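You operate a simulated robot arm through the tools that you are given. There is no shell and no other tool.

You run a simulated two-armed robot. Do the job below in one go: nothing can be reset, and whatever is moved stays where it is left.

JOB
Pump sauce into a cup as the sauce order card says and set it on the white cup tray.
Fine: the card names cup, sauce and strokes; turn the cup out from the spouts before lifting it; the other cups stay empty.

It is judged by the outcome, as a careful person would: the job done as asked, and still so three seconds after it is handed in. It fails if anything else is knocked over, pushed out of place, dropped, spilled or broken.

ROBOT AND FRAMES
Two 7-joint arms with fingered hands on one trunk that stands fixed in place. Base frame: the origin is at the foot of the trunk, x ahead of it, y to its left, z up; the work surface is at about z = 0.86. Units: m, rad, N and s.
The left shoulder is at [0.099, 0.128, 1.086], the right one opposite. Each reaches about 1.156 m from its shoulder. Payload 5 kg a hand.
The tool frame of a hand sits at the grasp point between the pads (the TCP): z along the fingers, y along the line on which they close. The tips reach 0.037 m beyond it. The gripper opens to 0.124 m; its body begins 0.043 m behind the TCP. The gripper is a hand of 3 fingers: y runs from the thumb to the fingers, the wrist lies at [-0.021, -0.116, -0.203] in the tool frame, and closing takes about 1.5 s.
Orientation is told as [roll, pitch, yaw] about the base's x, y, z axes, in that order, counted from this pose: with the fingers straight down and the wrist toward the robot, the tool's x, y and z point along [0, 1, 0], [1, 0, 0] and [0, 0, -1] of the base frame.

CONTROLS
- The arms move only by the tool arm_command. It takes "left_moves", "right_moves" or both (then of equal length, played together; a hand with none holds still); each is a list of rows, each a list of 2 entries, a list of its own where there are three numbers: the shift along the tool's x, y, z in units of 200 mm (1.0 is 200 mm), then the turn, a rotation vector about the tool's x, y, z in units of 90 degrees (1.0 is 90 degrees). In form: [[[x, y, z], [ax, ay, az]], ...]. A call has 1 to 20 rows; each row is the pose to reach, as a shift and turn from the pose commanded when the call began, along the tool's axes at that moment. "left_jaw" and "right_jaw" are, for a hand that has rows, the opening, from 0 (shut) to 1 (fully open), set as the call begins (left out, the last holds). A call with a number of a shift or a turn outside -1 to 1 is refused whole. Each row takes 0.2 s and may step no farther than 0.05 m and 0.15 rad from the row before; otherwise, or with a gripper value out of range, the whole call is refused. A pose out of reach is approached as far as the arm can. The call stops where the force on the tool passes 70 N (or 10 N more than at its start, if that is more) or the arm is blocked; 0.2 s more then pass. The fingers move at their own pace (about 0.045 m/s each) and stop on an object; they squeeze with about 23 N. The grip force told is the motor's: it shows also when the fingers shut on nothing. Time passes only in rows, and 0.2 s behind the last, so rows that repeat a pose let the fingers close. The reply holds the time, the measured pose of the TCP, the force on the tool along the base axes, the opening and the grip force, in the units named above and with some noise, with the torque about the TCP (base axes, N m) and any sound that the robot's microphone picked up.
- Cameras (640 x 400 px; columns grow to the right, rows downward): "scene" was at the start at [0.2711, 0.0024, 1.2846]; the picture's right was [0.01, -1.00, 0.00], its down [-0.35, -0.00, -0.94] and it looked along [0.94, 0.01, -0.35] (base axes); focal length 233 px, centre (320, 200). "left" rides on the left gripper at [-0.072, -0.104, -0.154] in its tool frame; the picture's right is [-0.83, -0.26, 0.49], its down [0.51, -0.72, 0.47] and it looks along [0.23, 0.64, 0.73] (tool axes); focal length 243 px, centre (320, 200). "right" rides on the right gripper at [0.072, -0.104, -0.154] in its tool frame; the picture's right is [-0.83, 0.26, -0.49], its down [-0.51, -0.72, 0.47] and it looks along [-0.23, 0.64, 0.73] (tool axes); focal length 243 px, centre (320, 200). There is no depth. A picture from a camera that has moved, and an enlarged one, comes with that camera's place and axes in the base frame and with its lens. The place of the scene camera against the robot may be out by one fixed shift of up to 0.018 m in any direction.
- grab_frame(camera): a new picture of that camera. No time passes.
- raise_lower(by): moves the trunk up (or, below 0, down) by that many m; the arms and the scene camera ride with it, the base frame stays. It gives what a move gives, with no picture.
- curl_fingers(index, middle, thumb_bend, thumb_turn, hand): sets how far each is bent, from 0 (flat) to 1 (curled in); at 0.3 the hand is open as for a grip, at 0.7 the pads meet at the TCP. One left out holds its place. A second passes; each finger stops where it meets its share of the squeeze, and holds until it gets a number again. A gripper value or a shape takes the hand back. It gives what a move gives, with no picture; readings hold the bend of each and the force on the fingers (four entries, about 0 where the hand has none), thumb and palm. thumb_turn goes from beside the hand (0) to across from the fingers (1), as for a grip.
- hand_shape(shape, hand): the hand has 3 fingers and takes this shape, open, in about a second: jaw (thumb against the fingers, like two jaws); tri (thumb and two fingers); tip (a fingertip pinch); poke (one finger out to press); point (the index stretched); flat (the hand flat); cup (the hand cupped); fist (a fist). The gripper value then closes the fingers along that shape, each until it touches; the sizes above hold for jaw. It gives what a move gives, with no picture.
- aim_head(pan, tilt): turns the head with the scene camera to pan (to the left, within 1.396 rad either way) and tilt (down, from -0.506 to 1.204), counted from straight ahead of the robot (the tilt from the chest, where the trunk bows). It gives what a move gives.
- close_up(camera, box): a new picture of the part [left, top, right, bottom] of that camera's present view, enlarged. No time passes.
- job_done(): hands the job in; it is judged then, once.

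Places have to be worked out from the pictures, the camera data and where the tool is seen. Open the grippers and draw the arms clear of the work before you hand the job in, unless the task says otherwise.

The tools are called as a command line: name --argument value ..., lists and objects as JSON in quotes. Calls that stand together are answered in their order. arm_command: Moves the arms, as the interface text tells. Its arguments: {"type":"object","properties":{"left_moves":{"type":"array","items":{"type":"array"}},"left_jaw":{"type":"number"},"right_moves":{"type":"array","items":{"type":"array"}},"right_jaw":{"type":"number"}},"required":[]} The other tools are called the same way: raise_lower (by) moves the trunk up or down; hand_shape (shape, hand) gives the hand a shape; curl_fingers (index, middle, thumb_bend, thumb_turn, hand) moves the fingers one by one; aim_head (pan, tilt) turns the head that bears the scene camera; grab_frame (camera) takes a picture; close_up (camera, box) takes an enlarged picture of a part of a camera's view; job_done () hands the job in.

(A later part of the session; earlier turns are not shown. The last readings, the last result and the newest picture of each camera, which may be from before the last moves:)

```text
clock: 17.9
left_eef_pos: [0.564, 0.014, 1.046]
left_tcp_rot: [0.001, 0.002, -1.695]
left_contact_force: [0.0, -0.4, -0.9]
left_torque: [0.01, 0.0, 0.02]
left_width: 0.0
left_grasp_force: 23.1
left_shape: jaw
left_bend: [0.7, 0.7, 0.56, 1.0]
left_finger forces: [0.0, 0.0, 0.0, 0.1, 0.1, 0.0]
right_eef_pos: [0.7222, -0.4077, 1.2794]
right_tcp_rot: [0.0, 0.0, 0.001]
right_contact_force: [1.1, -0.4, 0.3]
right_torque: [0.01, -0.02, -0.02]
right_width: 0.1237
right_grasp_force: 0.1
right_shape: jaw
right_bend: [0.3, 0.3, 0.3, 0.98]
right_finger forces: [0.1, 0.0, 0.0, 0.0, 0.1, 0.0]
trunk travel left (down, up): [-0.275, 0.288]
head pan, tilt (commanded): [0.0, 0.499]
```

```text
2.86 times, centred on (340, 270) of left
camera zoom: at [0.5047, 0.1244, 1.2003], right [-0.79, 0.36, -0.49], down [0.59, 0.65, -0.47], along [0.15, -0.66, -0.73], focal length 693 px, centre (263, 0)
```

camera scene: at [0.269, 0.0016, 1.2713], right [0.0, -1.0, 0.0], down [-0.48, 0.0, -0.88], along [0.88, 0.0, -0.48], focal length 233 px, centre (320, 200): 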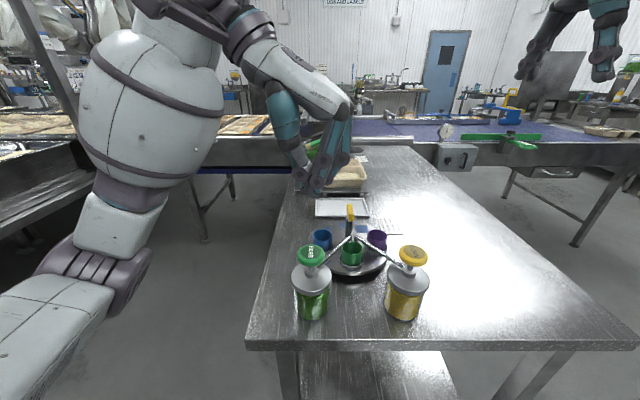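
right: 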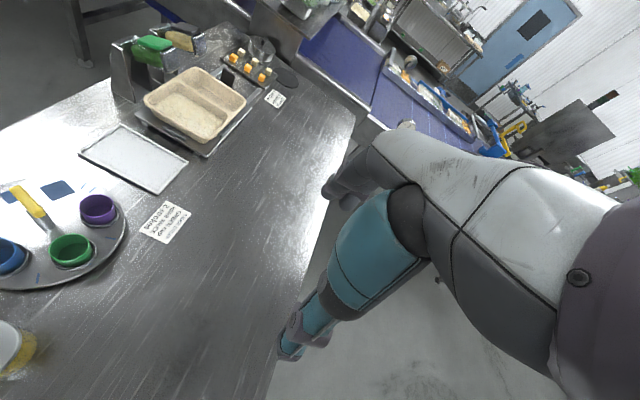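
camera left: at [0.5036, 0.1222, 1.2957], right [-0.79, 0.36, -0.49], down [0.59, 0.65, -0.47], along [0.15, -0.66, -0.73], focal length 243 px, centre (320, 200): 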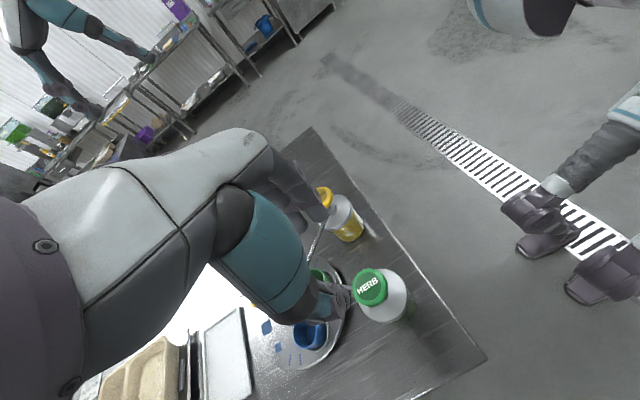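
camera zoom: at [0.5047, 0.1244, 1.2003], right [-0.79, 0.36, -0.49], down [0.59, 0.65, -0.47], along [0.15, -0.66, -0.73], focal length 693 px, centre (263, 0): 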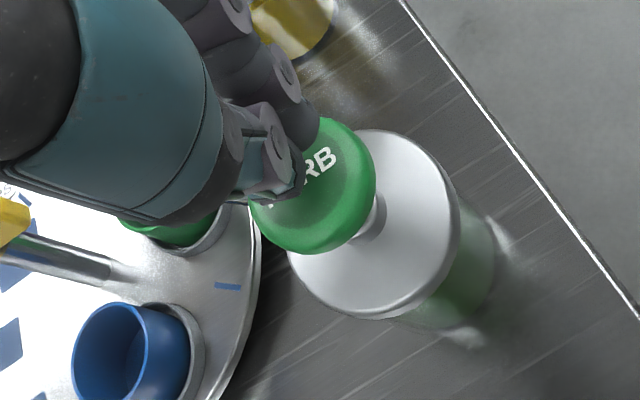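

The tips are about 1.5 cm above the knob and within ~4 mm of its centre. I'll press down slowly, downward only, and read the force.

arm_command --left_moves '[[[-0.01, 0, 0.025], [0, 0, 0]], [[-0.01, 0, 0.05], [0, 0, 0]], [[-0.01, 0, 0.075], [0, 0, 0]], [[-0.01, 0, 0.1], [0, 0, 0]]]'

close_up --camera "scene" --box '[260, 180, 380, 330]'

```text
clock: 18.9
left_eef_pos: [0.5613, 0.0143, 1.0268]
left_tcp_rot: [0.002, 0.0, -1.693]
left_contact_force: [0.9, 1.3, 5.4]
left_torque: [0.12, -0.02, 0.01]
left_width: 0.0
left_grasp_force: 23.3
left_shape: jaw
left_bend: [0.7, 0.7, 0.56, 1.0]
left_finger forces: [0.1, 0.1, 0.0, 0.0, 0.0, 0.0]
right_eef_pos: [0.7219, -0.4063, 1.2789]
right_tcp_rot: [0.0, 0.001, -0.001]
right_contact_force: [-0.4, -0.4, 0.8]
right_torque: [-0.01, -0.01, 0.02]
right_width: 0.124
right_grasp_force: 0.2
right_shape: jaw
right_bend: [0.3, 0.3, 0.3, 0.98]
right_finger forces: [0.1, 0.1, 0.1, 0.0, 0.1, 0.0]
trunk travel left (down, up): [-0.275, 0.288]
head pan, tilt (commanded): [0.0, 0.499]
```

```text
2.67 times, centred on (320, 255) of scene
camera zoom: at [0.2687, 0.0018, 1.2714], right [0.0, -1.0, 0.0], down [-0.48, 0.0, -0.88], along [0.88, 0.0, -0.48], focal length 622 px, centre (320, 53)
```

zoom: 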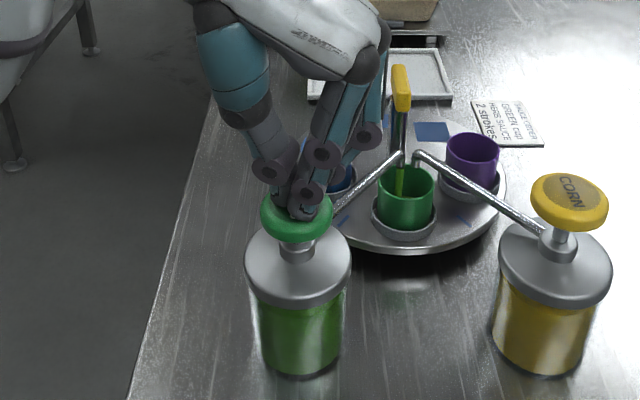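

Contact: 5 N, the knob is moving down and a green stream falls into the green cup. I'll keep pressing toward the bottom of the stroke.

arm_command --left_moves '[[[0, 0, 0.025], [0, 0, 0]], [[0, 0, 0.05], [0, 0, 0]], [[0, 0, 0.07], [0, 0, 0]]]'

close_up --camera "scene" --box '[260, 180, 380, 330]'

```text
clock: 19.7
left_eef_pos: [0.5595, 0.0147, 1.0181]
left_tcp_rot: [0.009, -0.003, -1.693]
left_contact_force: [9.9, 4.9, 62.7]
left_torque: [0.66, -0.29, -0.02]
left_width: 0.0004
left_grasp_force: 23.2
left_shape: jaw
left_bend: [0.7, 0.7, 0.58, 1.0]
left_finger forces: [0.0, 0.0, 0.0, 0.1, 78.7, 0.0]
right_eef_pos: [0.7179, -0.4078, 1.281]
right_tcp_rot: [-0.001, -0.003, 0.002]
right_contact_force: [-0.9, 0.3, 0.1]
right_torque: [0.02, 0.0, 0.02]
right_width: 0.1237
right_grasp_force: 0.1
right_shape: jaw
right_bend: [0.3, 0.3, 0.3, 0.98]
right_finger forces: [0.0, 0.0, 0.1, 0.1, 0.0, 0.1]
trunk travel left (down, up): [-0.275, 0.288]
head pan, tilt (commanded): [0.0, 0.499]
```

```text
2.67 times, centred on (320, 255) of scene
camera zoom: at [0.2653, 0.002, 1.2726], right [0.0, -1.0, 0.0], down [-0.48, 0.0, -0.88], along [0.88, 0.0, -0.48], focal length 622 px, centre (320, 53)
```

zoom: 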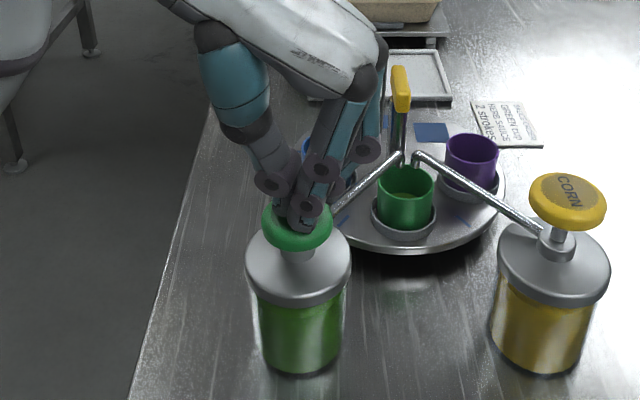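

The force jumped to 63 N: the bottom of the stroke, at TCP z of about 1.018–1.02. I'll lift off fully so the knob returns.

arm_command --left_moves '[[[0, 0, -0.025], [0, 0, 0]], [[0, 0, -0.06], [0, 0, 0]], [[0, 0, -0.11], [0, 0, 0]], [[0, 0, -0.16], [0, 0, 0]], [[0, 0, -0.21], [0, 0, 0]], [[0, 0, -0.21], [0, 0, 0]], [[0, 0, -0.21], [0, 0, 0]], [[0, 0, -0.21], [0, 0, 0]]]'

close_up --camera "scene" --box '[260, 180, 380, 330]'

```text
clock: 21.5
left_eef_pos: [0.5633, 0.0134, 1.0547]
left_tcp_rot: [-0.001, -0.001, -1.694]
left_contact_force: [-0.6, 0.6, -0.3]
left_torque: [-0.02, 0.0, 0.01]
left_width: 0.0
left_grasp_force: 22.9
left_shape: jaw
left_bend: [0.7, 0.7, 0.58, 1.0]
left_finger forces: [0.0, 0.0, 0.0, 0.0, 0.1, 0.1]
right_eef_pos: [0.7221, -0.4065, 1.2785]
right_tcp_rot: [-0.002, 0.001, -0.001]
right_contact_force: [-1.1, 0.3, -0.1]
right_torque: [-0.03, 0.0, -0.03]
right_width: 0.1236
right_grasp_force: 0.1
right_shape: jaw
right_bend: [0.3, 0.3, 0.3, 0.98]
right_finger forces: [0.0, 0.0, 0.1, 0.0, 0.0, 0.0]
trunk travel left (down, up): [-0.275, 0.288]
head pan, tilt (commanded): [0.0, 0.499]
```

```text
2.67 times, centred on (320, 255) of scene
camera zoom: at [0.2689, 0.0016, 1.2714], right [0.0, -1.0, 0.0], down [-0.48, 0.0, -0.88], along [0.88, 0.0, -0.48], focal length 622 px, centre (320, 53)
```

zoom: 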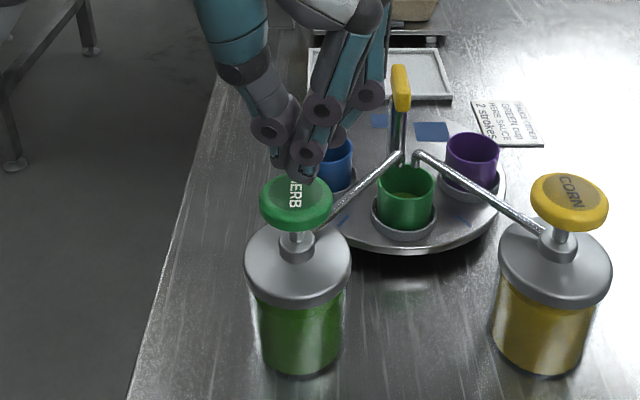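

The knob is back up, the bottle unmoved, and sauce shows in the green cup. Now the second stroke: one continuous press to the same depth.

arm_command --left_moves '[[[0, 0, 0.04], [0, 0, 0]], [[0, 0, 0.08], [0, 0, 0]], [[0, 0, 0.105], [0, 0, 0]], [[0, 0, 0.13], [0, 0, 0]], [[0, 0, 0.155], [0, 0, 0]], [[0, 0, 0.18], [0, 0, 0]], [[0, 0, 0.203], [0, 0, 0]], [[0, 0, 0.203], [0, 0, 0]]]'

close_up --camera "scene" --box '[260, 180, 380, 330]'

```text
clock: 23.3
left_eef_pos: [0.5602, 0.015, 1.0174]
left_tcp_rot: [0.008, -0.003, -1.693]
left_contact_force: [12.5, 5.8, 60.9]
left_torque: [0.75, -0.44, -0.08]
left_width: 0.0
left_grasp_force: 22.3
left_shape: jaw
left_bend: [0.7, 0.7, 0.58, 1.0]
left_finger forces: [0.0, 0.0, 0.1, 0.0, 82.8, 0.1]
right_eef_pos: [0.719, -0.406, 1.2811]
right_tcp_rot: [0.001, -0.004, -0.001]
right_contact_force: [0.6, 1.0, -0.3]
right_torque: [0.01, 0.0, 0.01]
right_width: 0.1238
right_grasp_force: 0.1
right_shape: jaw
right_bend: [0.3, 0.3, 0.3, 0.98]
right_finger forces: [0.1, 0.0, 0.0, 0.0, 0.1, 0.0]
trunk travel left (down, up): [-0.275, 0.288]
head pan, tilt (commanded): [0.0, 0.499]
```

```text
2.67 times, centred on (320, 255) of scene
camera zoom: at [0.2658, 0.0021, 1.2724], right [0.0, -1.0, 0.0], down [-0.48, 0.0, -0.88], along [0.88, 0.0, -0.48], focal length 622 px, centre (320, 53)
```

zoom: 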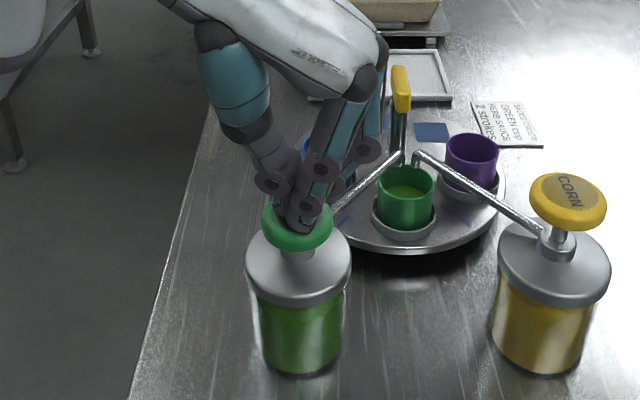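

Second stroke bottomed out at 61 N, and the sauce level in the green cup is higher. I'll lift straight up, well clear of the knob.

arm_command --left_moves '[[[0, 0, -0.025], [0, 0, 0]], [[0, 0, -0.06], [0, 0, 0]], [[0, 0, -0.11], [0, 0, 0]], [[0, 0, -0.16], [0, 0, 0]], [[0, 0, -0.3], [0, 0, 0]], [[0, 0, -0.45], [0, 0, 0]], [[0, 0, -0.6], [0, 0, 0]], [[0, 0, -0.6], [0, 0, 0]]]'

close_up --camera "scene" --box '[260, 180, 420, 330]'

grab_frame --camera "left"

```text
clock: 25.1
left_eef_pos: [0.5636, 0.0145, 1.1342]
left_tcp_rot: [-0.002, 0.0, -1.694]
left_contact_force: [-0.1, -0.2, -0.3]
left_torque: [-0.01, -0.01, 0.01]
left_width: 0.0002
left_grasp_force: 23.1
left_shape: jaw
left_bend: [0.7, 0.7, 0.58, 1.0]
left_finger forces: [0.0, 0.1, 0.0, 0.0, 0.0, 0.1]
right_eef_pos: [0.7228, -0.4079, 1.278]
right_tcp_rot: [-0.001, 0.002, 0.001]
right_contact_force: [-0.3, 0.1, 0.3]
right_torque: [-0.02, 0.04, 0.0]
right_width: 0.1235
right_grasp_force: 0.1
right_shape: jaw
right_bend: [0.3, 0.3, 0.3, 0.98]
right_finger forces: [0.1, 0.1, 0.1, 0.0, 0.0, 0.1]
trunk travel left (down, up): [-0.275, 0.288]
head pan, tilt (commanded): [0.0, 0.499]
```

```text
2.67 times, centred on (340, 255) of scene
camera zoom: at [0.2692, 0.0019, 1.2713], right [0.0, -1.0, 0.0], down [-0.48, 0.0, -0.88], along [0.88, 0.0, -0.48], focal length 622 px, centre (267, 53)
```

zoom: 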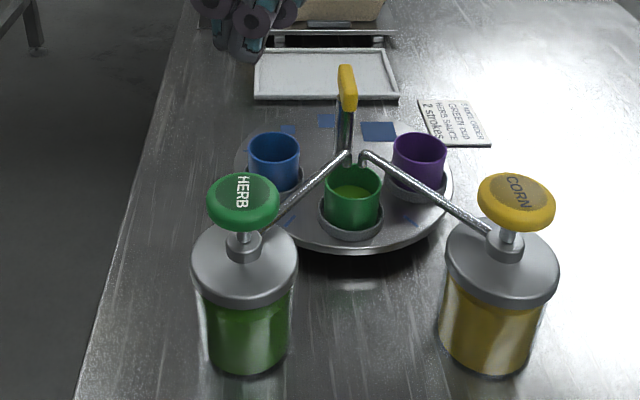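

```text
taken
camera left: at [0.5042, 0.1255, 1.2876], right [-0.79, 0.36, -0.49], down [0.59, 0.65, -0.47], along [0.15, -0.66, -0.73], focal length 243 px, centre (320, 200)
```

left: 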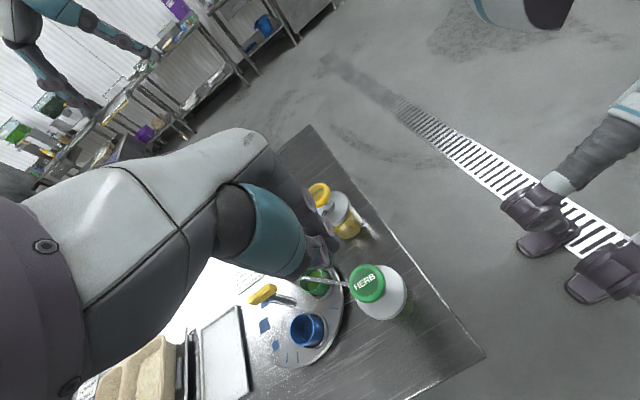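

Two strokes are done: the herb knob is back up, and blue and purple look empty. Next I'll return the left hand above the bar by the exact reverse path, half-opening on the way.

arm_command --left_moves '[[[0.173, 0.067, 0], [0, 0, 0]], [[0.346, 0.134, 0], [0, 0, 0]], [[0.519, 0.2, 0], [0, 0, 0]], [[0.692, 0.267, 0], [0, 0, 0]], [[0.865, 0.334, 0], [0, 0, 0]], [[0.865, 0.334, 0], [0, 0, 0]], [[0.865, 0.334, 0], [0, 0, 0]]]' --left_jaw 0.5

close_up --camera "scene" --box '[260, 130, 420, 290]'

close_up --camera "left" --box '[250, 180, 450, 340]'

```text
clock: 26.7
left_eef_pos: [0.7235, -0.0762, 1.135]
left_tcp_rot: [0.001, -0.001, -1.694]
left_contact_force: [-0.5, 0.1, 0.4]
left_torque: [-0.01, 0.0, 0.01]
left_width: 0.0621
left_grasp_force: 0.1
left_shape: jaw
left_bend: [0.74, 0.45, 0.69, 1.0]
left_finger forces: [0.1, 0.1, 0.1, 0.0, 0.1, 0.0]
right_eef_pos: [0.723, -0.4069, 1.2787]
right_tcp_rot: [0.001, 0.001, 0.001]
right_contact_force: [0.1, 0.7, -0.1]
right_torque: [-0.01, 0.0, 0.0]
right_width: 0.1237
right_grasp_force: 0.0
right_shape: jaw
right_bend: [0.3, 0.3, 0.3, 0.98]
right_finger forces: [0.0, 0.0, 0.1, 0.1, 0.0, 0.0]
trunk travel left (down, up): [-0.275, 0.288]
head pan, tilt (commanded): [0.0, 0.499]
```

```text
2.50 times, centred on (340, 210) of scene
camera zoom: at [0.2692, 0.0013, 1.2713], right [0.0, -1.0, 0.0], down [-0.48, 0.0, -0.88], along [0.88, 0.0, -0.48], focal length 583 px, centre (270, 175)
```

zoom: 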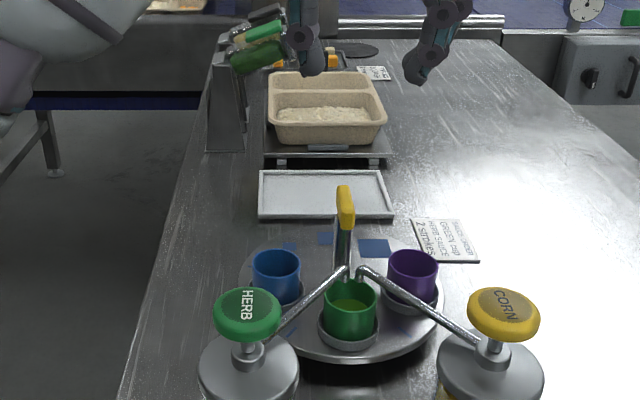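

```text
2.50 times, centred on (350, 260) of left
camera zoom: at [0.6646, 0.035, 1.2887], right [-0.79, 0.36, -0.49], down [0.59, 0.65, -0.47], along [0.15, -0.66, -0.73], focal length 606 px, centre (245, 50)
```

zoom: 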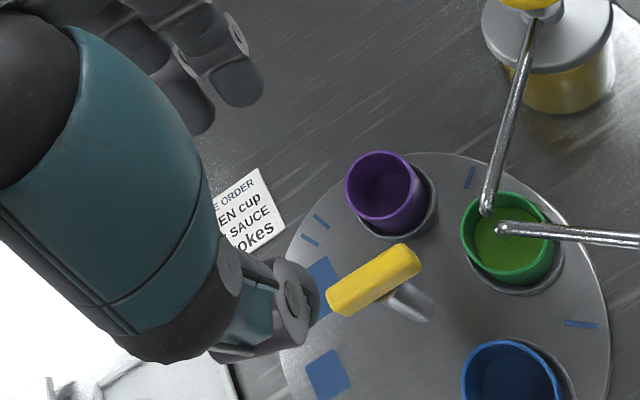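

The green cup holds sauce, the others are clean, and the hand is above the bar. I'll descend to the same grip height as before.

arm_command --left_moves '[[[0, 0, 0.15], [0, 0, 0]], [[0, 0, 0.3], [0, 0, 0]], [[0, 0, 0.45], [0, 0, 0]], [[0, 0, 0.6], [0, 0, 0]], [[0, 0, 0.747], [0, 0, 0]], [[0, 0, 0.747], [0, 0, 0]]]'

close_up --camera "scene" --box '[260, 130, 420, 290]'

close_up --camera "left" --box '[250, 180, 450, 340]'

```text
clock: 28.1
left_eef_pos: [0.7249, -0.0756, 0.9839]
left_tcp_rot: [0.001, 0.002, -1.694]
left_contact_force: [0.9, 0.1, 0.6]
left_torque: [0.02, -0.02, 0.02]
left_width: 0.0616
left_grasp_force: 0.0
left_shape: jaw
left_bend: [0.74, 0.45, 0.69, 1.0]
left_finger forces: [0.1, 0.1, 0.0, 0.0, 0.0, 0.1]
right_eef_pos: [0.7226, -0.407, 1.278]
right_tcp_rot: [0.001, 0.0, -0.001]
right_contact_force: [-0.8, -0.1, -0.3]
right_torque: [-0.01, -0.03, 0.01]
right_width: 0.1235
right_grasp_force: 0.0
right_shape: jaw
right_bend: [0.3, 0.3, 0.3, 0.98]
right_finger forces: [0.1, 0.0, 0.1, 0.0, 0.0, 0.1]
trunk travel left (down, up): [-0.275, 0.288]
head pan, tilt (commanded): [0.0, 0.499]
```

```text
2.50 times, centred on (340, 210) of scene
camera zoom: at [0.2686, 0.0015, 1.2715], right [0.0, -1.0, 0.0], down [-0.48, 0.0, -0.88], along [0.88, 0.0, -0.48], focal length 583 px, centre (270, 175)
```

zoom: 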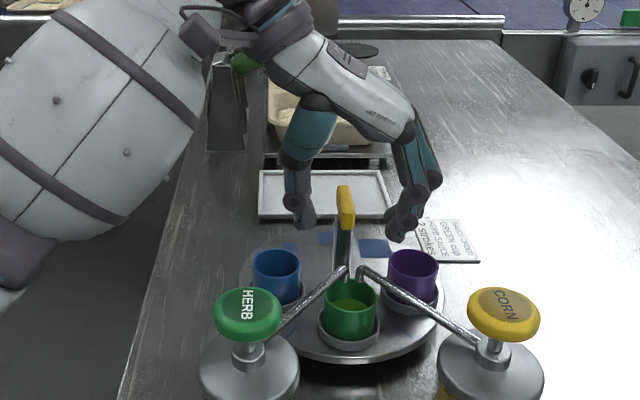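

```text
2.50 times, centred on (350, 260) of left
camera zoom: at [0.6647, 0.0362, 1.1379], right [-0.79, 0.36, -0.49], down [0.59, 0.65, -0.47], along [0.15, -0.66, -0.73], focal length 606 px, centre (245, 50)
```

zoom: 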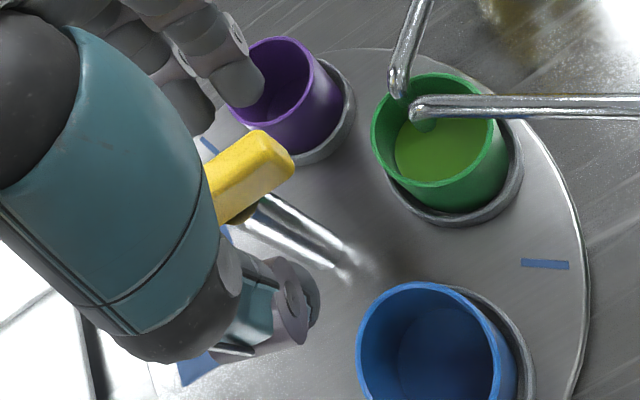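

The bar is again between thumb and fingers. I'll close on it.

arm_command --left_moves '[[[0, 0, 0], [0, 0, 0]], [[0, 0, 0], [0, 0, 0]], [[0, 0, 0], [0, 0, 0]], [[0, 0, 0], [0, 0, 0]], [[0, 0, 0], [0, 0, 0]], [[0, 0, 0], [0, 0, 0]]]' --left_jaw 0.0

close_up --camera "scene" --box '[260, 130, 420, 290]'

```text
clock: 29.5
left_eef_pos: [0.7244, -0.0744, 0.9846]
left_tcp_rot: [-0.001, 0.0, -1.695]
left_contact_force: [-0.8, 1.6, -4.3]
left_torque: [0.04, -0.03, 0.01]
left_width: 0.0094
left_grasp_force: 23.1
left_shape: jaw
left_bend: [0.7, 0.7, 0.74, 1.0]
left_finger forces: [12.7, 6.3, 0.0, 0.1, 20.0, 0.0]
right_eef_pos: [0.7233, -0.4072, 1.2787]
right_tcp_rot: [0.0, 0.0, -0.001]
right_contact_force: [0.3, 0.5, 0.4]
right_torque: [-0.03, 0.0, 0.01]
right_width: 0.1236
right_grasp_force: 0.1
right_shape: jaw
right_bend: [0.3, 0.3, 0.3, 0.98]
right_finger forces: [0.0, 0.1, 0.0, 0.0, 0.1, 0.0]
trunk travel left (down, up): [-0.275, 0.288]
head pan, tilt (commanded): [0.0, 0.499]
```

```text
2.50 times, centred on (340, 210) of scene
camera zoom: at [0.2693, 0.0017, 1.2712], right [0.0, -1.0, 0.0], down [-0.48, 0.0, -0.88], along [0.88, 0.0, -0.48], focal length 583 px, centre (270, 175)
```

zoom: 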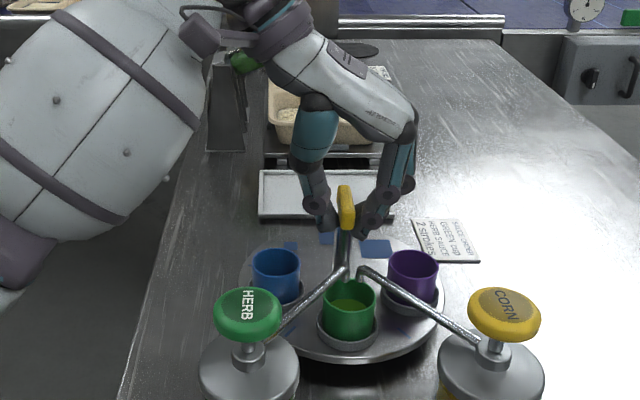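

Gripped. I'll turn gently counter-clockwise to bring the green cup out from the spouts toward the robot's right, first 54°.

arm_command --left_moves '[[[0, 0, 0], [0, 0, -0.02]], [[0, 0, 0], [0, 0, -0.06]], [[0, 0, 0], [0, 0, -0.1]], [[0, 0, 0], [0, 0, -0.14]], [[0, 0, 0], [0, 0, -0.18]], [[0, 0, 0], [0, 0, -0.22]], [[0, 0, 0], [0, 0, -0.26]], [[0, 0, 0], [0, 0, -0.3]], [[0, 0, 0], [0, 0, -0.34]], [[0, 0, 0], [0, 0, -0.38]], [[0, 0, 0], [0, 0, -0.42]], [[0, 0, 0], [0, 0, -0.46]], [[0, 0, 0], [0, 0, -0.5]], [[0, 0, 0], [0, 0, -0.54]], [[0, 0, 0], [0, 0, -0.58]], [[0, 0, 0], [0, 0, -0.6]]]'

close_up --camera "scene" --box '[260, 130, 420, 290]'

```text
clock: 32.9
left_eef_pos: [0.7275, -0.0736, 0.9836]
left_tcp_rot: [-0.001, 0.004, -0.751]
left_contact_force: [4.3, -14.7, -7.6]
left_torque: [-0.38, -0.13, -0.08]
left_width: 0.0087
left_grasp_force: 23.4
left_shape: jaw
left_bend: [0.7, 0.7, 0.75, 1.0]
left_finger forces: [15.3, 10.5, 0.0, 0.1, 14.7, 0.1]
right_eef_pos: [0.7238, -0.4081, 1.2772]
right_tcp_rot: [0.001, 0.001, -0.001]
right_contact_force: [0.7, 0.6, 1.2]
right_torque: [-0.01, -0.03, 0.0]
right_width: 0.1237
right_grasp_force: 0.0
right_shape: jaw
right_bend: [0.3, 0.3, 0.3, 0.98]
right_finger forces: [0.1, 0.1, 0.1, 0.0, 0.0, 0.1]
trunk travel left (down, up): [-0.275, 0.288]
head pan, tilt (commanded): [0.0, 0.499]
```

```text
2.50 times, centred on (340, 210) of scene
camera zoom: at [0.2703, -0.0003, 1.2711], right [0.0, -1.0, 0.0], down [-0.48, 0.0, -0.88], along [0.88, 0.0, -0.48], focal length 583 px, centre (270, 175)
```

zoom: 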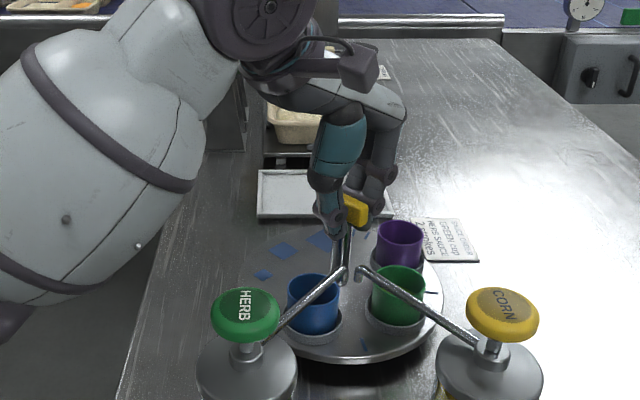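

It follows smoothly; green is now at about 234°. I'll turn another ~49° to place it well out on the right.

arm_command --left_moves '[[[-0.005, 0.005, 0], [0, 0, -0.02]], [[-0.005, 0.005, 0], [0, 0, -0.06]], [[-0.005, 0.005, 0], [0, 0, -0.1]], [[-0.005, 0.005, 0], [0, 0, -0.14]], [[-0.005, 0.005, 0], [0, 0, -0.18]], [[-0.005, 0.005, 0], [0, 0, -0.22]], [[-0.005, 0.005, 0], [0, 0, -0.26]], [[-0.005, 0.005, 0], [0, 0, -0.3]], [[-0.005, 0.005, 0], [0, 0, -0.34]], [[-0.005, 0.005, 0], [0, 0, -0.38]], [[-0.005, 0.005, 0], [0, 0, -0.42]], [[-0.005, 0.005, 0], [0, 0, -0.46]], [[-0.005, 0.005, 0], [0, 0, -0.5]], [[-0.005, 0.005, 0], [0, 0, -0.54]], [[-0.005, 0.005, 0], [0, 0, -0.55]]]'

close_up --camera "scene" --box '[260, 130, 420, 290]'

grab_frame --camera "left"

grab_frame --camera "right"

```text
clock: 36.1
left_eef_pos: [0.728, -0.0757, 0.9836]
left_tcp_rot: [0.003, 0.001, 0.112]
left_contact_force: [16.1, -14.3, -9.8]
left_torque: [-0.41, -0.39, -0.44]
left_width: 0.0086
left_grasp_force: 23.2
left_shape: jaw
left_bend: [0.7, 0.68, 0.76, 1.0]
left_finger forces: [16.7, 17.3, 0.0, 0.0, 14.0, 0.0]
right_eef_pos: [0.726, -0.4106, 1.2757]
right_tcp_rot: [0.001, 0.002, -0.001]
right_contact_force: [0.2, -0.5, -0.3]
right_torque: [-0.01, 0.01, 0.02]
right_width: 0.1235
right_grasp_force: 0.0
right_shape: jaw
right_bend: [0.3, 0.3, 0.3, 0.98]
right_finger forces: [0.0, 0.1, 0.0, 0.1, 0.1, 0.0]
trunk travel left (down, up): [-0.275, 0.288]
head pan, tilt (commanded): [0.0, 0.499]
```

```text
2.50 times, centred on (340, 210) of scene
camera zoom: at [0.2722, -0.0001, 1.2706], right [0.0, -1.0, 0.0], down [-0.48, 0.0, -0.88], along [0.88, 0.0, -0.48], focal length 583 px, centre (270, 175)
```

zoom: 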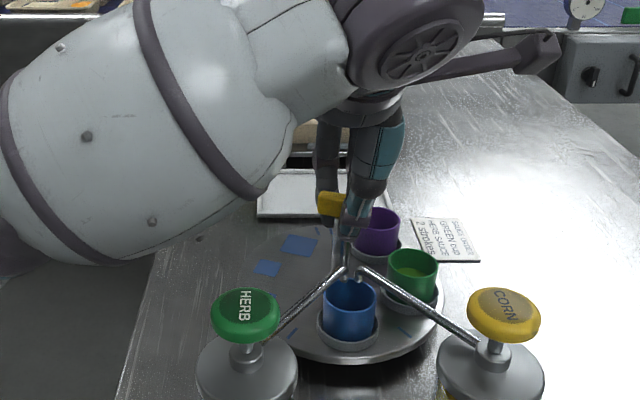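

```text
taken
camera left: at [0.6329, -0.1611, 1.1362], right [-0.17, -0.85, -0.49], down [-0.77, 0.42, -0.47], along [0.61, 0.3, -0.73], focal length 243 px, centre (320, 200)
```

left: 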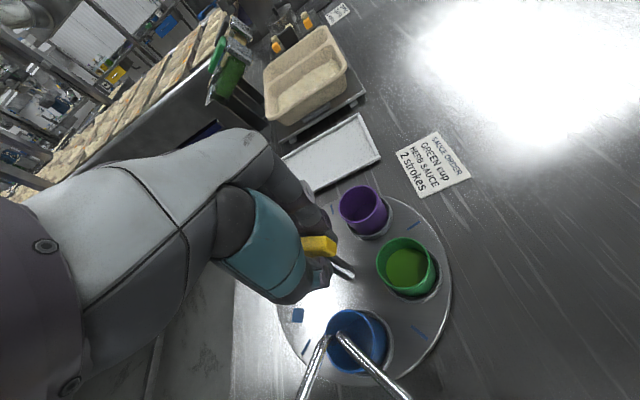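

```text
taken
camera right: at [0.622, -0.3372, 1.4303], right [0.26, -0.83, 0.49], down [-0.72, -0.51, -0.47], along [0.64, -0.23, -0.73], focal length 243 px, centre (320, 200)
```

right: 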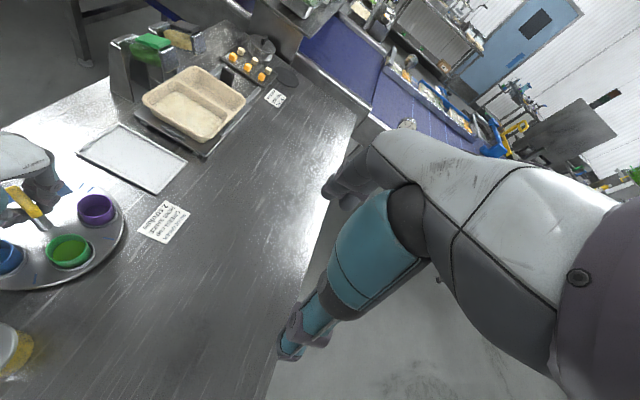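

The hand turned 104°, but the disc stopped when blue came back under the spouts, at its starting position — evidently an end stop, with the bar slipping in the grip. Green is 72° out from the spouts anyway. I'll check closely that nothing was disturbed.

close_up --camera "left" --box '[260, 170, 460, 390]'

close_up --camera "scene" --box '[300, 190, 400, 290]'

```text
1.82 times, centred on (360, 280) of left
camera zoom: at [0.6329, -0.1611, 1.1362], right [-0.17, -0.85, -0.49], down [-0.77, 0.42, -0.47], along [0.61, 0.3, -0.73], focal length 441 px, centre (247, 54)
```

zoom: 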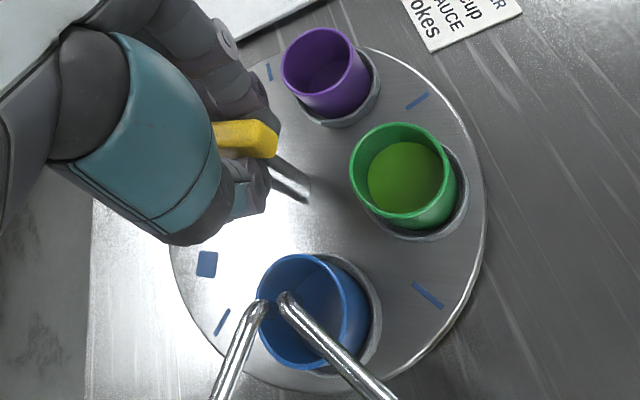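

```text
4.00 times, centred on (350, 240) of scene
camera zoom: at [0.2722, -0.0001, 1.2706], right [0.0, -1.0, 0.0], down [-0.48, 0.0, -0.88], along [0.88, 0.0, -0.48], focal length 933 px, centre (200, 40)
```

zoom: 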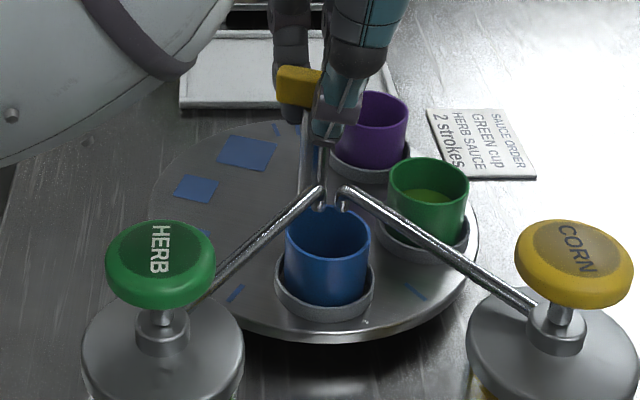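

Cups are all upright and undisturbed; the green cup is clear of the spouts. I'll open the left hand to release the bar.

arm_command --left_moves '[[[0, 0, 0], [0, 0, 0]], [[0, 0, 0], [0, 0, 0]], [[0, 0, 0], [0, 0, 0]], [[0, 0, 0], [0, 0, 0]], [[0, 0, 0], [0, 0, 0]]]' --left_jaw 0.5

close_up --camera "scene" --box '[300, 190, 400, 290]'

close_up --camera "left" --box '[260, 170, 460, 390]'

```text
clock: 37.3
left_eef_pos: [0.7253, -0.0739, 0.9842]
left_tcp_rot: [0.0, 0.0, 0.113]
left_contact_force: [-1.0, 0.5, 0.4]
left_torque: [0.02, 0.01, -0.02]
left_width: 0.0616
left_grasp_force: 0.1
left_shape: jaw
left_bend: [0.74, 0.45, 0.69, 1.0]
left_finger forces: [0.1, 0.0, 0.0, 0.0, 0.0, 0.0]
right_eef_pos: [0.724, -0.4078, 1.2778]
right_tcp_rot: [-0.001, 0.0, 0.0]
right_contact_force: [-0.4, 0.9, -0.5]
right_torque: [0.01, 0.0, -0.01]
right_width: 0.1236
right_grasp_force: 0.0
right_shape: jaw
right_bend: [0.3, 0.3, 0.3, 0.98]
right_finger forces: [0.1, 0.0, 0.0, 0.0, 0.0, 0.0]
trunk travel left (down, up): [-0.275, 0.288]
head pan, tilt (commanded): [0.0, 0.499]
```

```text
4.00 times, centred on (350, 240) of scene
camera zoom: at [0.2694, 0.0013, 1.2712], right [0.0, -1.0, 0.0], down [-0.48, 0.0, -0.88], along [0.88, 0.0, -0.48], focal length 933 px, centre (200, 40)
```

zoom: 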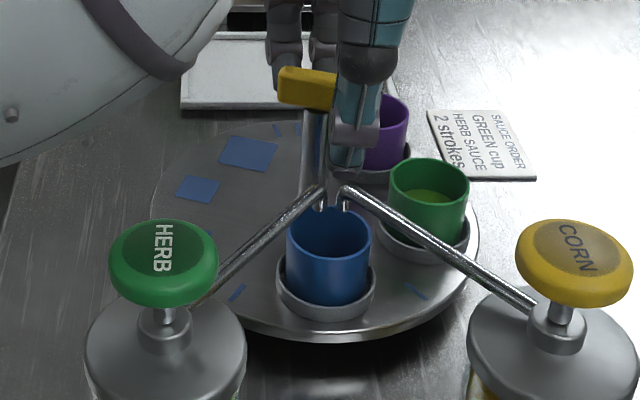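

```text
1.82 times, centred on (360, 280) of left
camera zoom: at [0.6304, -0.1596, 1.138], right [-0.17, -0.85, -0.49], down [-0.77, 0.42, -0.47], along [0.61, 0.3, -0.73], focal length 441 px, centre (247, 54)
```

zoom: 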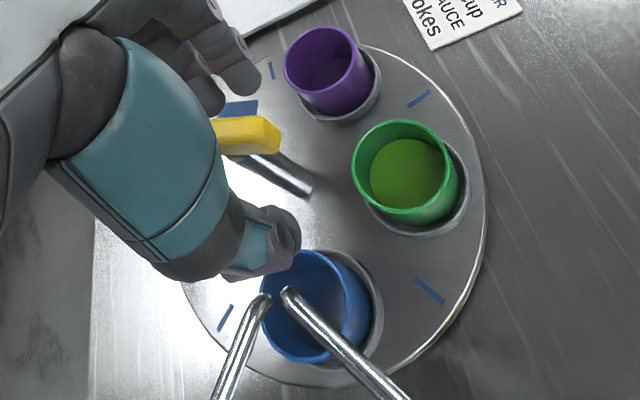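

The bar is released and the disc stayed. I'll raise the left hand straight up and draw it away to the left.

arm_command --left_moves '[[[0, 0, -0.2], [0, 0, 0]], [[0, 0, -0.4], [0, 0, 0]], [[0, 0, -0.6], [0, 0, 0]], [[0, 0, -0.8], [0, 0, 0]], [[0.19, 0, -0.85], [0, 0, 0.01]], [[0.38, 0, -0.9], [0, 0, 0.02]], [[0.57, 0, -0.95], [0, 0, 0.04]], [[0.76, 0, -1.0], [0, 0, 0.06]], [[0.95, 0, -1.0], [0, 0, 0.07]]]' --left_jaw 0.5

arm_command --left_moves '[[[0.2, -0.02, 0], [0, 0, 0]], [[0.4, -0.04, 0], [0, 0, 0]], [[0.6, -0.06, 0], [0, 0, 0]], [[0.8, -0.08, 0], [0, 0, 0]], [[0.95, -0.1, 0], [0, 0, 0]]]'

grab_frame --camera "scene"

close_up --camera "scene" --box '[270, 170, 450, 290]'

grab_frame --camera "left"

```text
clock: 39.3
left_eef_pos: [0.703, 0.1167, 1.1846]
left_tcp_rot: [-0.001, 0.0, -0.001]
left_contact_force: [0.8, 0.3, 0.2]
left_torque: [0.0, -0.02, -0.02]
left_width: 0.0613
left_grasp_force: 0.1
left_shape: jaw
left_bend: [0.74, 0.45, 0.69, 1.0]
left_finger forces: [0.0, 0.0, 0.1, 0.0, 0.0, 0.1]
right_eef_pos: [0.7214, -0.4072, 1.2796]
right_tcp_rot: [-0.002, -0.001, -0.002]
right_contact_force: [-0.3, -0.2, -0.4]
right_torque: [-0.07, 0.0, 0.0]
right_width: 0.124
right_grasp_force: 0.1
right_shape: jaw
right_bend: [0.3, 0.3, 0.3, 0.98]
right_finger forces: [0.0, 0.1, 0.0, 0.1, 0.0, 0.0]
trunk travel left (down, up): [-0.275, 0.288]
head pan, tilt (commanded): [0.0, 0.499]
```

```text
clock: 40.5
left_eef_pos: [0.6841, 0.3051, 1.1849]
left_tcp_rot: [0.001, 0.0, 0.001]
left_contact_force: [-1.3, -0.4, -0.1]
left_torque: [-0.01, 0.02, 0.0]
left_width: 0.0615
left_grasp_force: 0.0
left_shape: jaw
left_bend: [0.74, 0.45, 0.69, 1.0]
left_finger forces: [0.1, 0.1, 0.0, 0.1, 0.0, 0.1]
right_eef_pos: [0.7228, -0.4065, 1.2786]
right_tcp_rot: [0.001, 0.001, 0.001]
right_contact_force: [-0.2, 0.4, -0.3]
right_torque: [0.02, -0.03, 0.01]
right_width: 0.1235
right_grasp_force: 0.0
right_shape: jaw
right_bend: [0.3, 0.3, 0.3, 0.98]
right_finger forces: [0.0, 0.1, 0.0, 0.0, 0.0, 0.1]
trunk travel left (down, up): [-0.275, 0.288]
head pan, tilt (commanded): [0.0, 0.499]
```

```text
taken
camera scene: at [0.2688, 0.0019, 1.2714], right [0.0, -1.0, 0.0], down [-0.48, 0.0, -0.88], along [0.88, 0.0, -0.48], focal length 233 px, centre (320, 200)
```

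scene: 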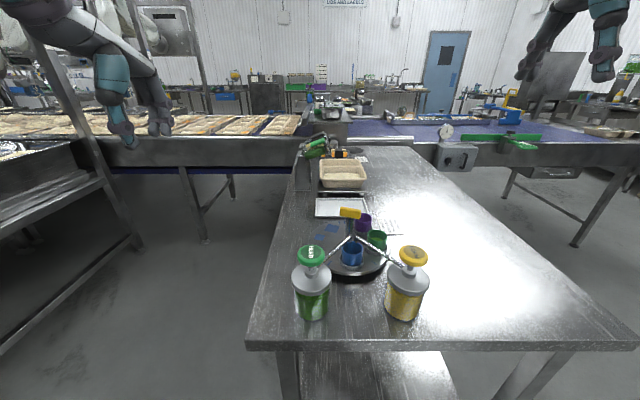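

```text
3.33 times, centred on (360, 230) of scene
camera zoom: at [0.2688, 0.0019, 1.2714], right [0.0, -1.0, 0.0], down [-0.48, 0.0, -0.88], along [0.88, 0.0, -0.48], focal length 777 px, centre (187, 100)
```

zoom: 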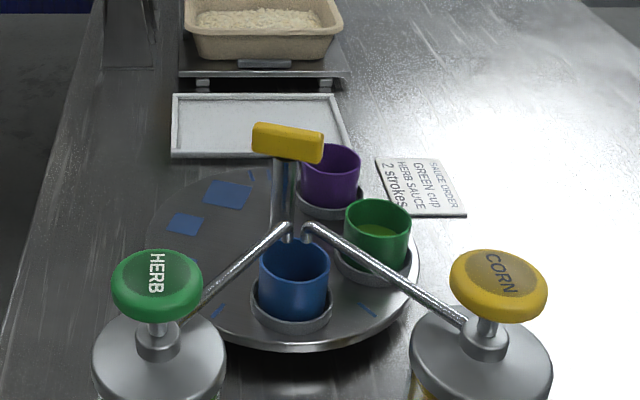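

```text
taken
camera left: at [0.5803, 0.2304, 1.3382], right [-0.26, -0.83, -0.49], down [-0.72, 0.51, -0.47], along [0.64, 0.23, -0.73], focal length 243 px, centre (320, 200)
```

left: 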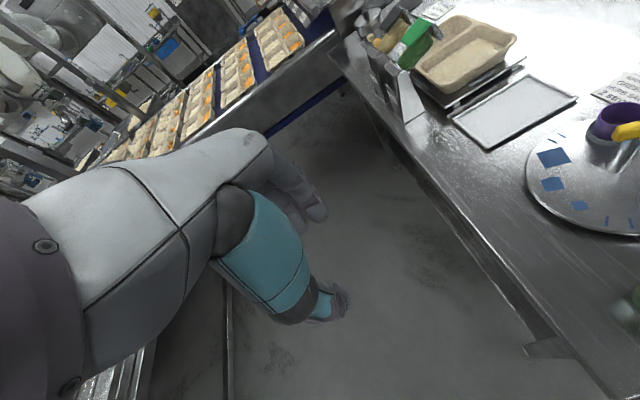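

The left arm is clear. The green cup stands at about (0.707, -0.139), out from the spouts. I'll bring the right hand in high, yawed -28° and tilted 20° so that its body leans away from the bar handle, and look with its camera.

arm_command --right_moves '[[[0.14, -0.01, 0.08], [-0.009, 0.0363, 0.0513]], [[0.28, -0.02, 0.16], [-0.018, 0.0726, 0.1026]], [[0.42, -0.03, 0.245], [-0.027, 0.1089, 0.154]], [[0.56, -0.045, 0.33], [-0.036, 0.1451, 0.2053]], [[0.7, -0.055, 0.41], [-0.045, 0.1814, 0.2566]], [[0.8375, -0.065, 0.49], [-0.0543, 0.2177, 0.3079]], [[0.8375, -0.065, 0.49], [-0.0543, 0.2177, 0.3079]]]' --right_jaw 0.7

grab_frame --camera "right"

grab_frame --camera "scene"

```text
clock: 42.1
left_eef_pos: [0.6854, 0.3021, 1.1856]
left_tcp_rot: [0.003, 0.0, 0.002]
left_contact_force: [-0.3, -0.4, 0.0]
left_torque: [0.01, 0.02, 0.0]
left_width: 0.0618
left_grasp_force: 0.0
left_shape: jaw
left_bend: [0.74, 0.45, 0.69, 1.0]
left_finger forces: [0.0, 0.0, 0.0, 0.0, 0.0, 0.0]
right_eef_pos: [0.7118, -0.2404, 1.1774]
right_tcp_rot: [0.35, -0.001, -0.491]
right_contact_force: [0.0, -0.1, 0.0]
right_torque: [0.04, -0.01, -0.01]
right_width: 0.0872
right_grasp_force: 0.0
right_shape: jaw
right_bend: [0.27, 0.37, 0.58, 0.99]
right_finger forces: [0.0, 0.1, 0.0, 0.0, 0.1, 0.0]
trunk travel left (down, up): [-0.275, 0.288]
head pan, tilt (commanded): [0.0, 0.499]
```

```text
taken
camera right: at [0.6257, -0.1778, 1.3483], right [-0.22, -0.96, 0.18], down [-0.78, 0.06, -0.62], along [0.58, -0.27, -0.77], focal length 243 px, centre (320, 200)
```

right: 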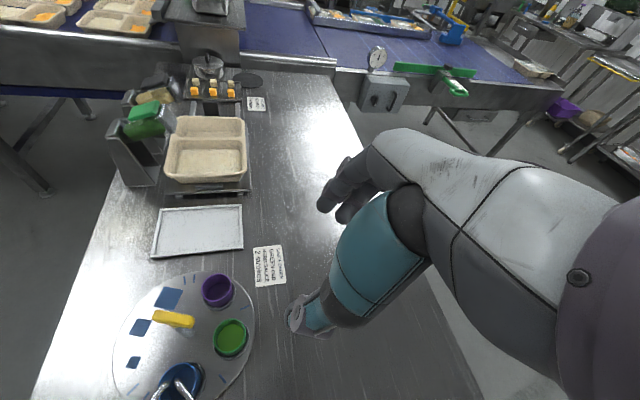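

```text
taken
camera scene: at [0.2687, 0.0008, 1.2714], right [0.0, -1.0, 0.0], down [-0.48, 0.0, -0.88], along [0.88, 0.0, -0.48], focal length 233 px, centre (320, 200)
```

scene: 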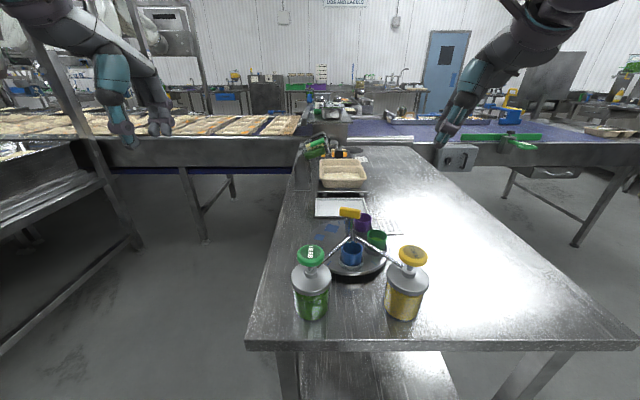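

Good reach and view. I'll enlarge to measure the green cup from this camera.

close_up --camera "right" --box '[100, 250, 300, 400]'

close_up --camera "right" --box '[180, 260, 280, 370]'

```text
2.67 times, centred on (200, 325) of right
camera zoom: at [0.6257, -0.1778, 1.3483], right [-0.22, -0.96, 0.18], down [-0.78, 0.06, -0.62], along [0.58, -0.27, -0.77], focal length 647 px, centre (640, -133)
```

zoom: 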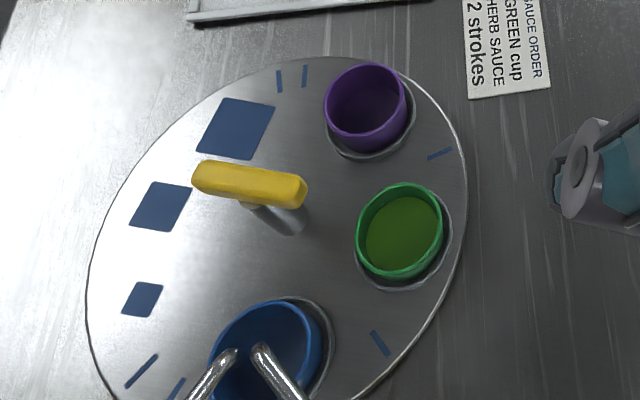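

```text
3.64 times, centred on (230, 315) of right
camera zoom: at [0.6257, -0.1778, 1.3483], right [-0.22, -0.96, 0.18], down [-0.78, 0.06, -0.62], along [0.58, -0.27, -0.77], focal length 882 px, centre (647, -218)
```

zoom: 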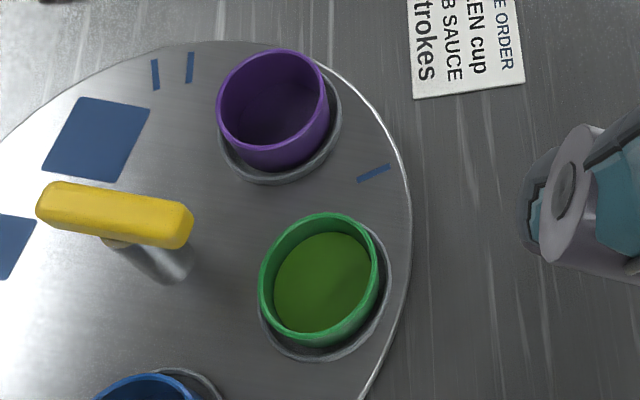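

From this view the green cup's rim is centred near (0.7055, -0.135) at z of about 0.922, about 0.049 wide, with only ~2.5 cm showing above its holder ring. I'll narrow the jaw to ~0.062 and move to hover above the cup, tips at about z 0.985, to check alignment.

arm_command --right_moves '[[[0.018, -0.046, 0.146], [0, 0, 0]], [[0.036, -0.092, 0.293], [0, 0, 0]], [[0.054, -0.138, 0.44], [0, 0, 0]], [[0.072, -0.184, 0.586], [0, 0, 0]], [[0.09, -0.23, 0.732], [0, 0, 0]], [[0.1075, -0.2755, 0.8775], [0, 0, 0]], [[0.1075, -0.2755, 0.8775], [0, 0, 0]]]' --right_jaw 0.5

grab_frame --camera "right"

close_up --camera "scene" --box '[290, 160, 450, 290]'

```text
clock: 43.7
left_eef_pos: [0.6832, 0.3036, 1.186]
left_tcp_rot: [0.0, -0.002, 0.002]
left_contact_force: [0.9, 0.2, -0.3]
left_torque: [0.01, -0.02, 0.01]
left_width: 0.0617
left_grasp_force: 0.0
left_shape: jaw
left_bend: [0.74, 0.45, 0.69, 1.0]
left_finger forces: [0.0, 0.1, 0.0, 0.0, 0.0, 0.1]
right_eef_pos: [0.6991, -0.1438, 1.0236]
right_tcp_rot: [0.348, -0.001, -0.487]
right_contact_force: [0.1, -0.9, 0.5]
right_torque: [-0.03, 0.0, 0.0]
right_width: 0.062
right_grasp_force: 0.2
right_shape: jaw
right_bend: [0.74, 0.45, 0.69, 1.0]
right_finger forces: [0.0, 0.1, 0.0, 0.0, 0.0, 0.0]
trunk travel left (down, up): [-0.275, 0.288]
head pan, tilt (commanded): [0.0, 0.499]
```

```text
taken
camera right: at [0.6135, -0.0809, 1.1932], right [-0.21, -0.96, 0.18], down [-0.78, 0.06, -0.62], along [0.58, -0.27, -0.77], focal length 243 px, centre (320, 200)
```

right: 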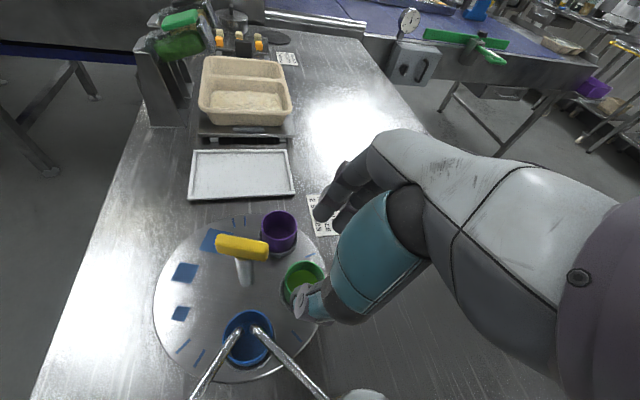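

```text
3.08 times, centred on (370, 225) of scene
camera zoom: at [0.2682, 0.0013, 1.2716], right [0.0, -1.0, 0.0], down [-0.48, 0.0, -0.88], along [0.88, 0.0, -0.48], focal length 718 px, centre (166, 123)
```

zoom: 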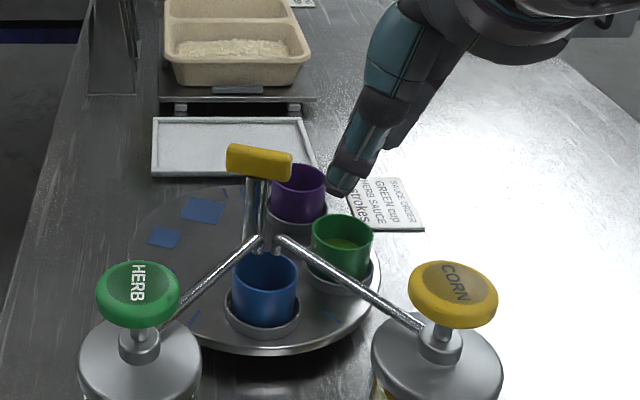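

The hand hovers over the cup. I'll enlarge to see how the thumb and fingers sit around it, and swing the head for another angle.

close_up --camera "right" --box '[230, 160, 400, 330]'

close_up --camera "scene" --box '[340, 170, 420, 260]'

```text
2.35 times, centred on (315, 245) of right
camera zoom: at [0.6135, -0.0809, 1.1932], right [-0.21, -0.96, 0.18], down [-0.78, 0.06, -0.62], along [0.58, -0.27, -0.77], focal length 571 px, centre (332, 94)
```

zoom: 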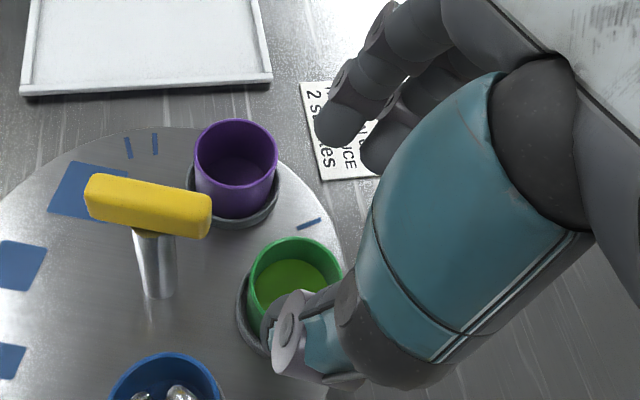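

```text
4.44 times, centred on (380, 215) of scene
camera zoom: at [0.2682, 0.0013, 1.2716], right [0.0, -1.0, 0.0], down [-0.48, 0.0, -0.88], along [0.88, 0.0, -0.48], focal length 1037 px, centre (53, 133)
```

zoom: 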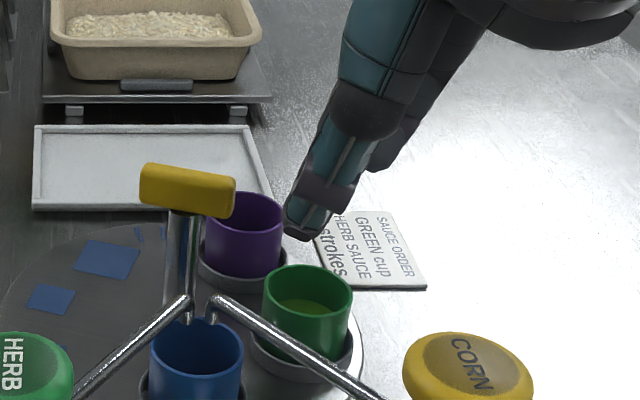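

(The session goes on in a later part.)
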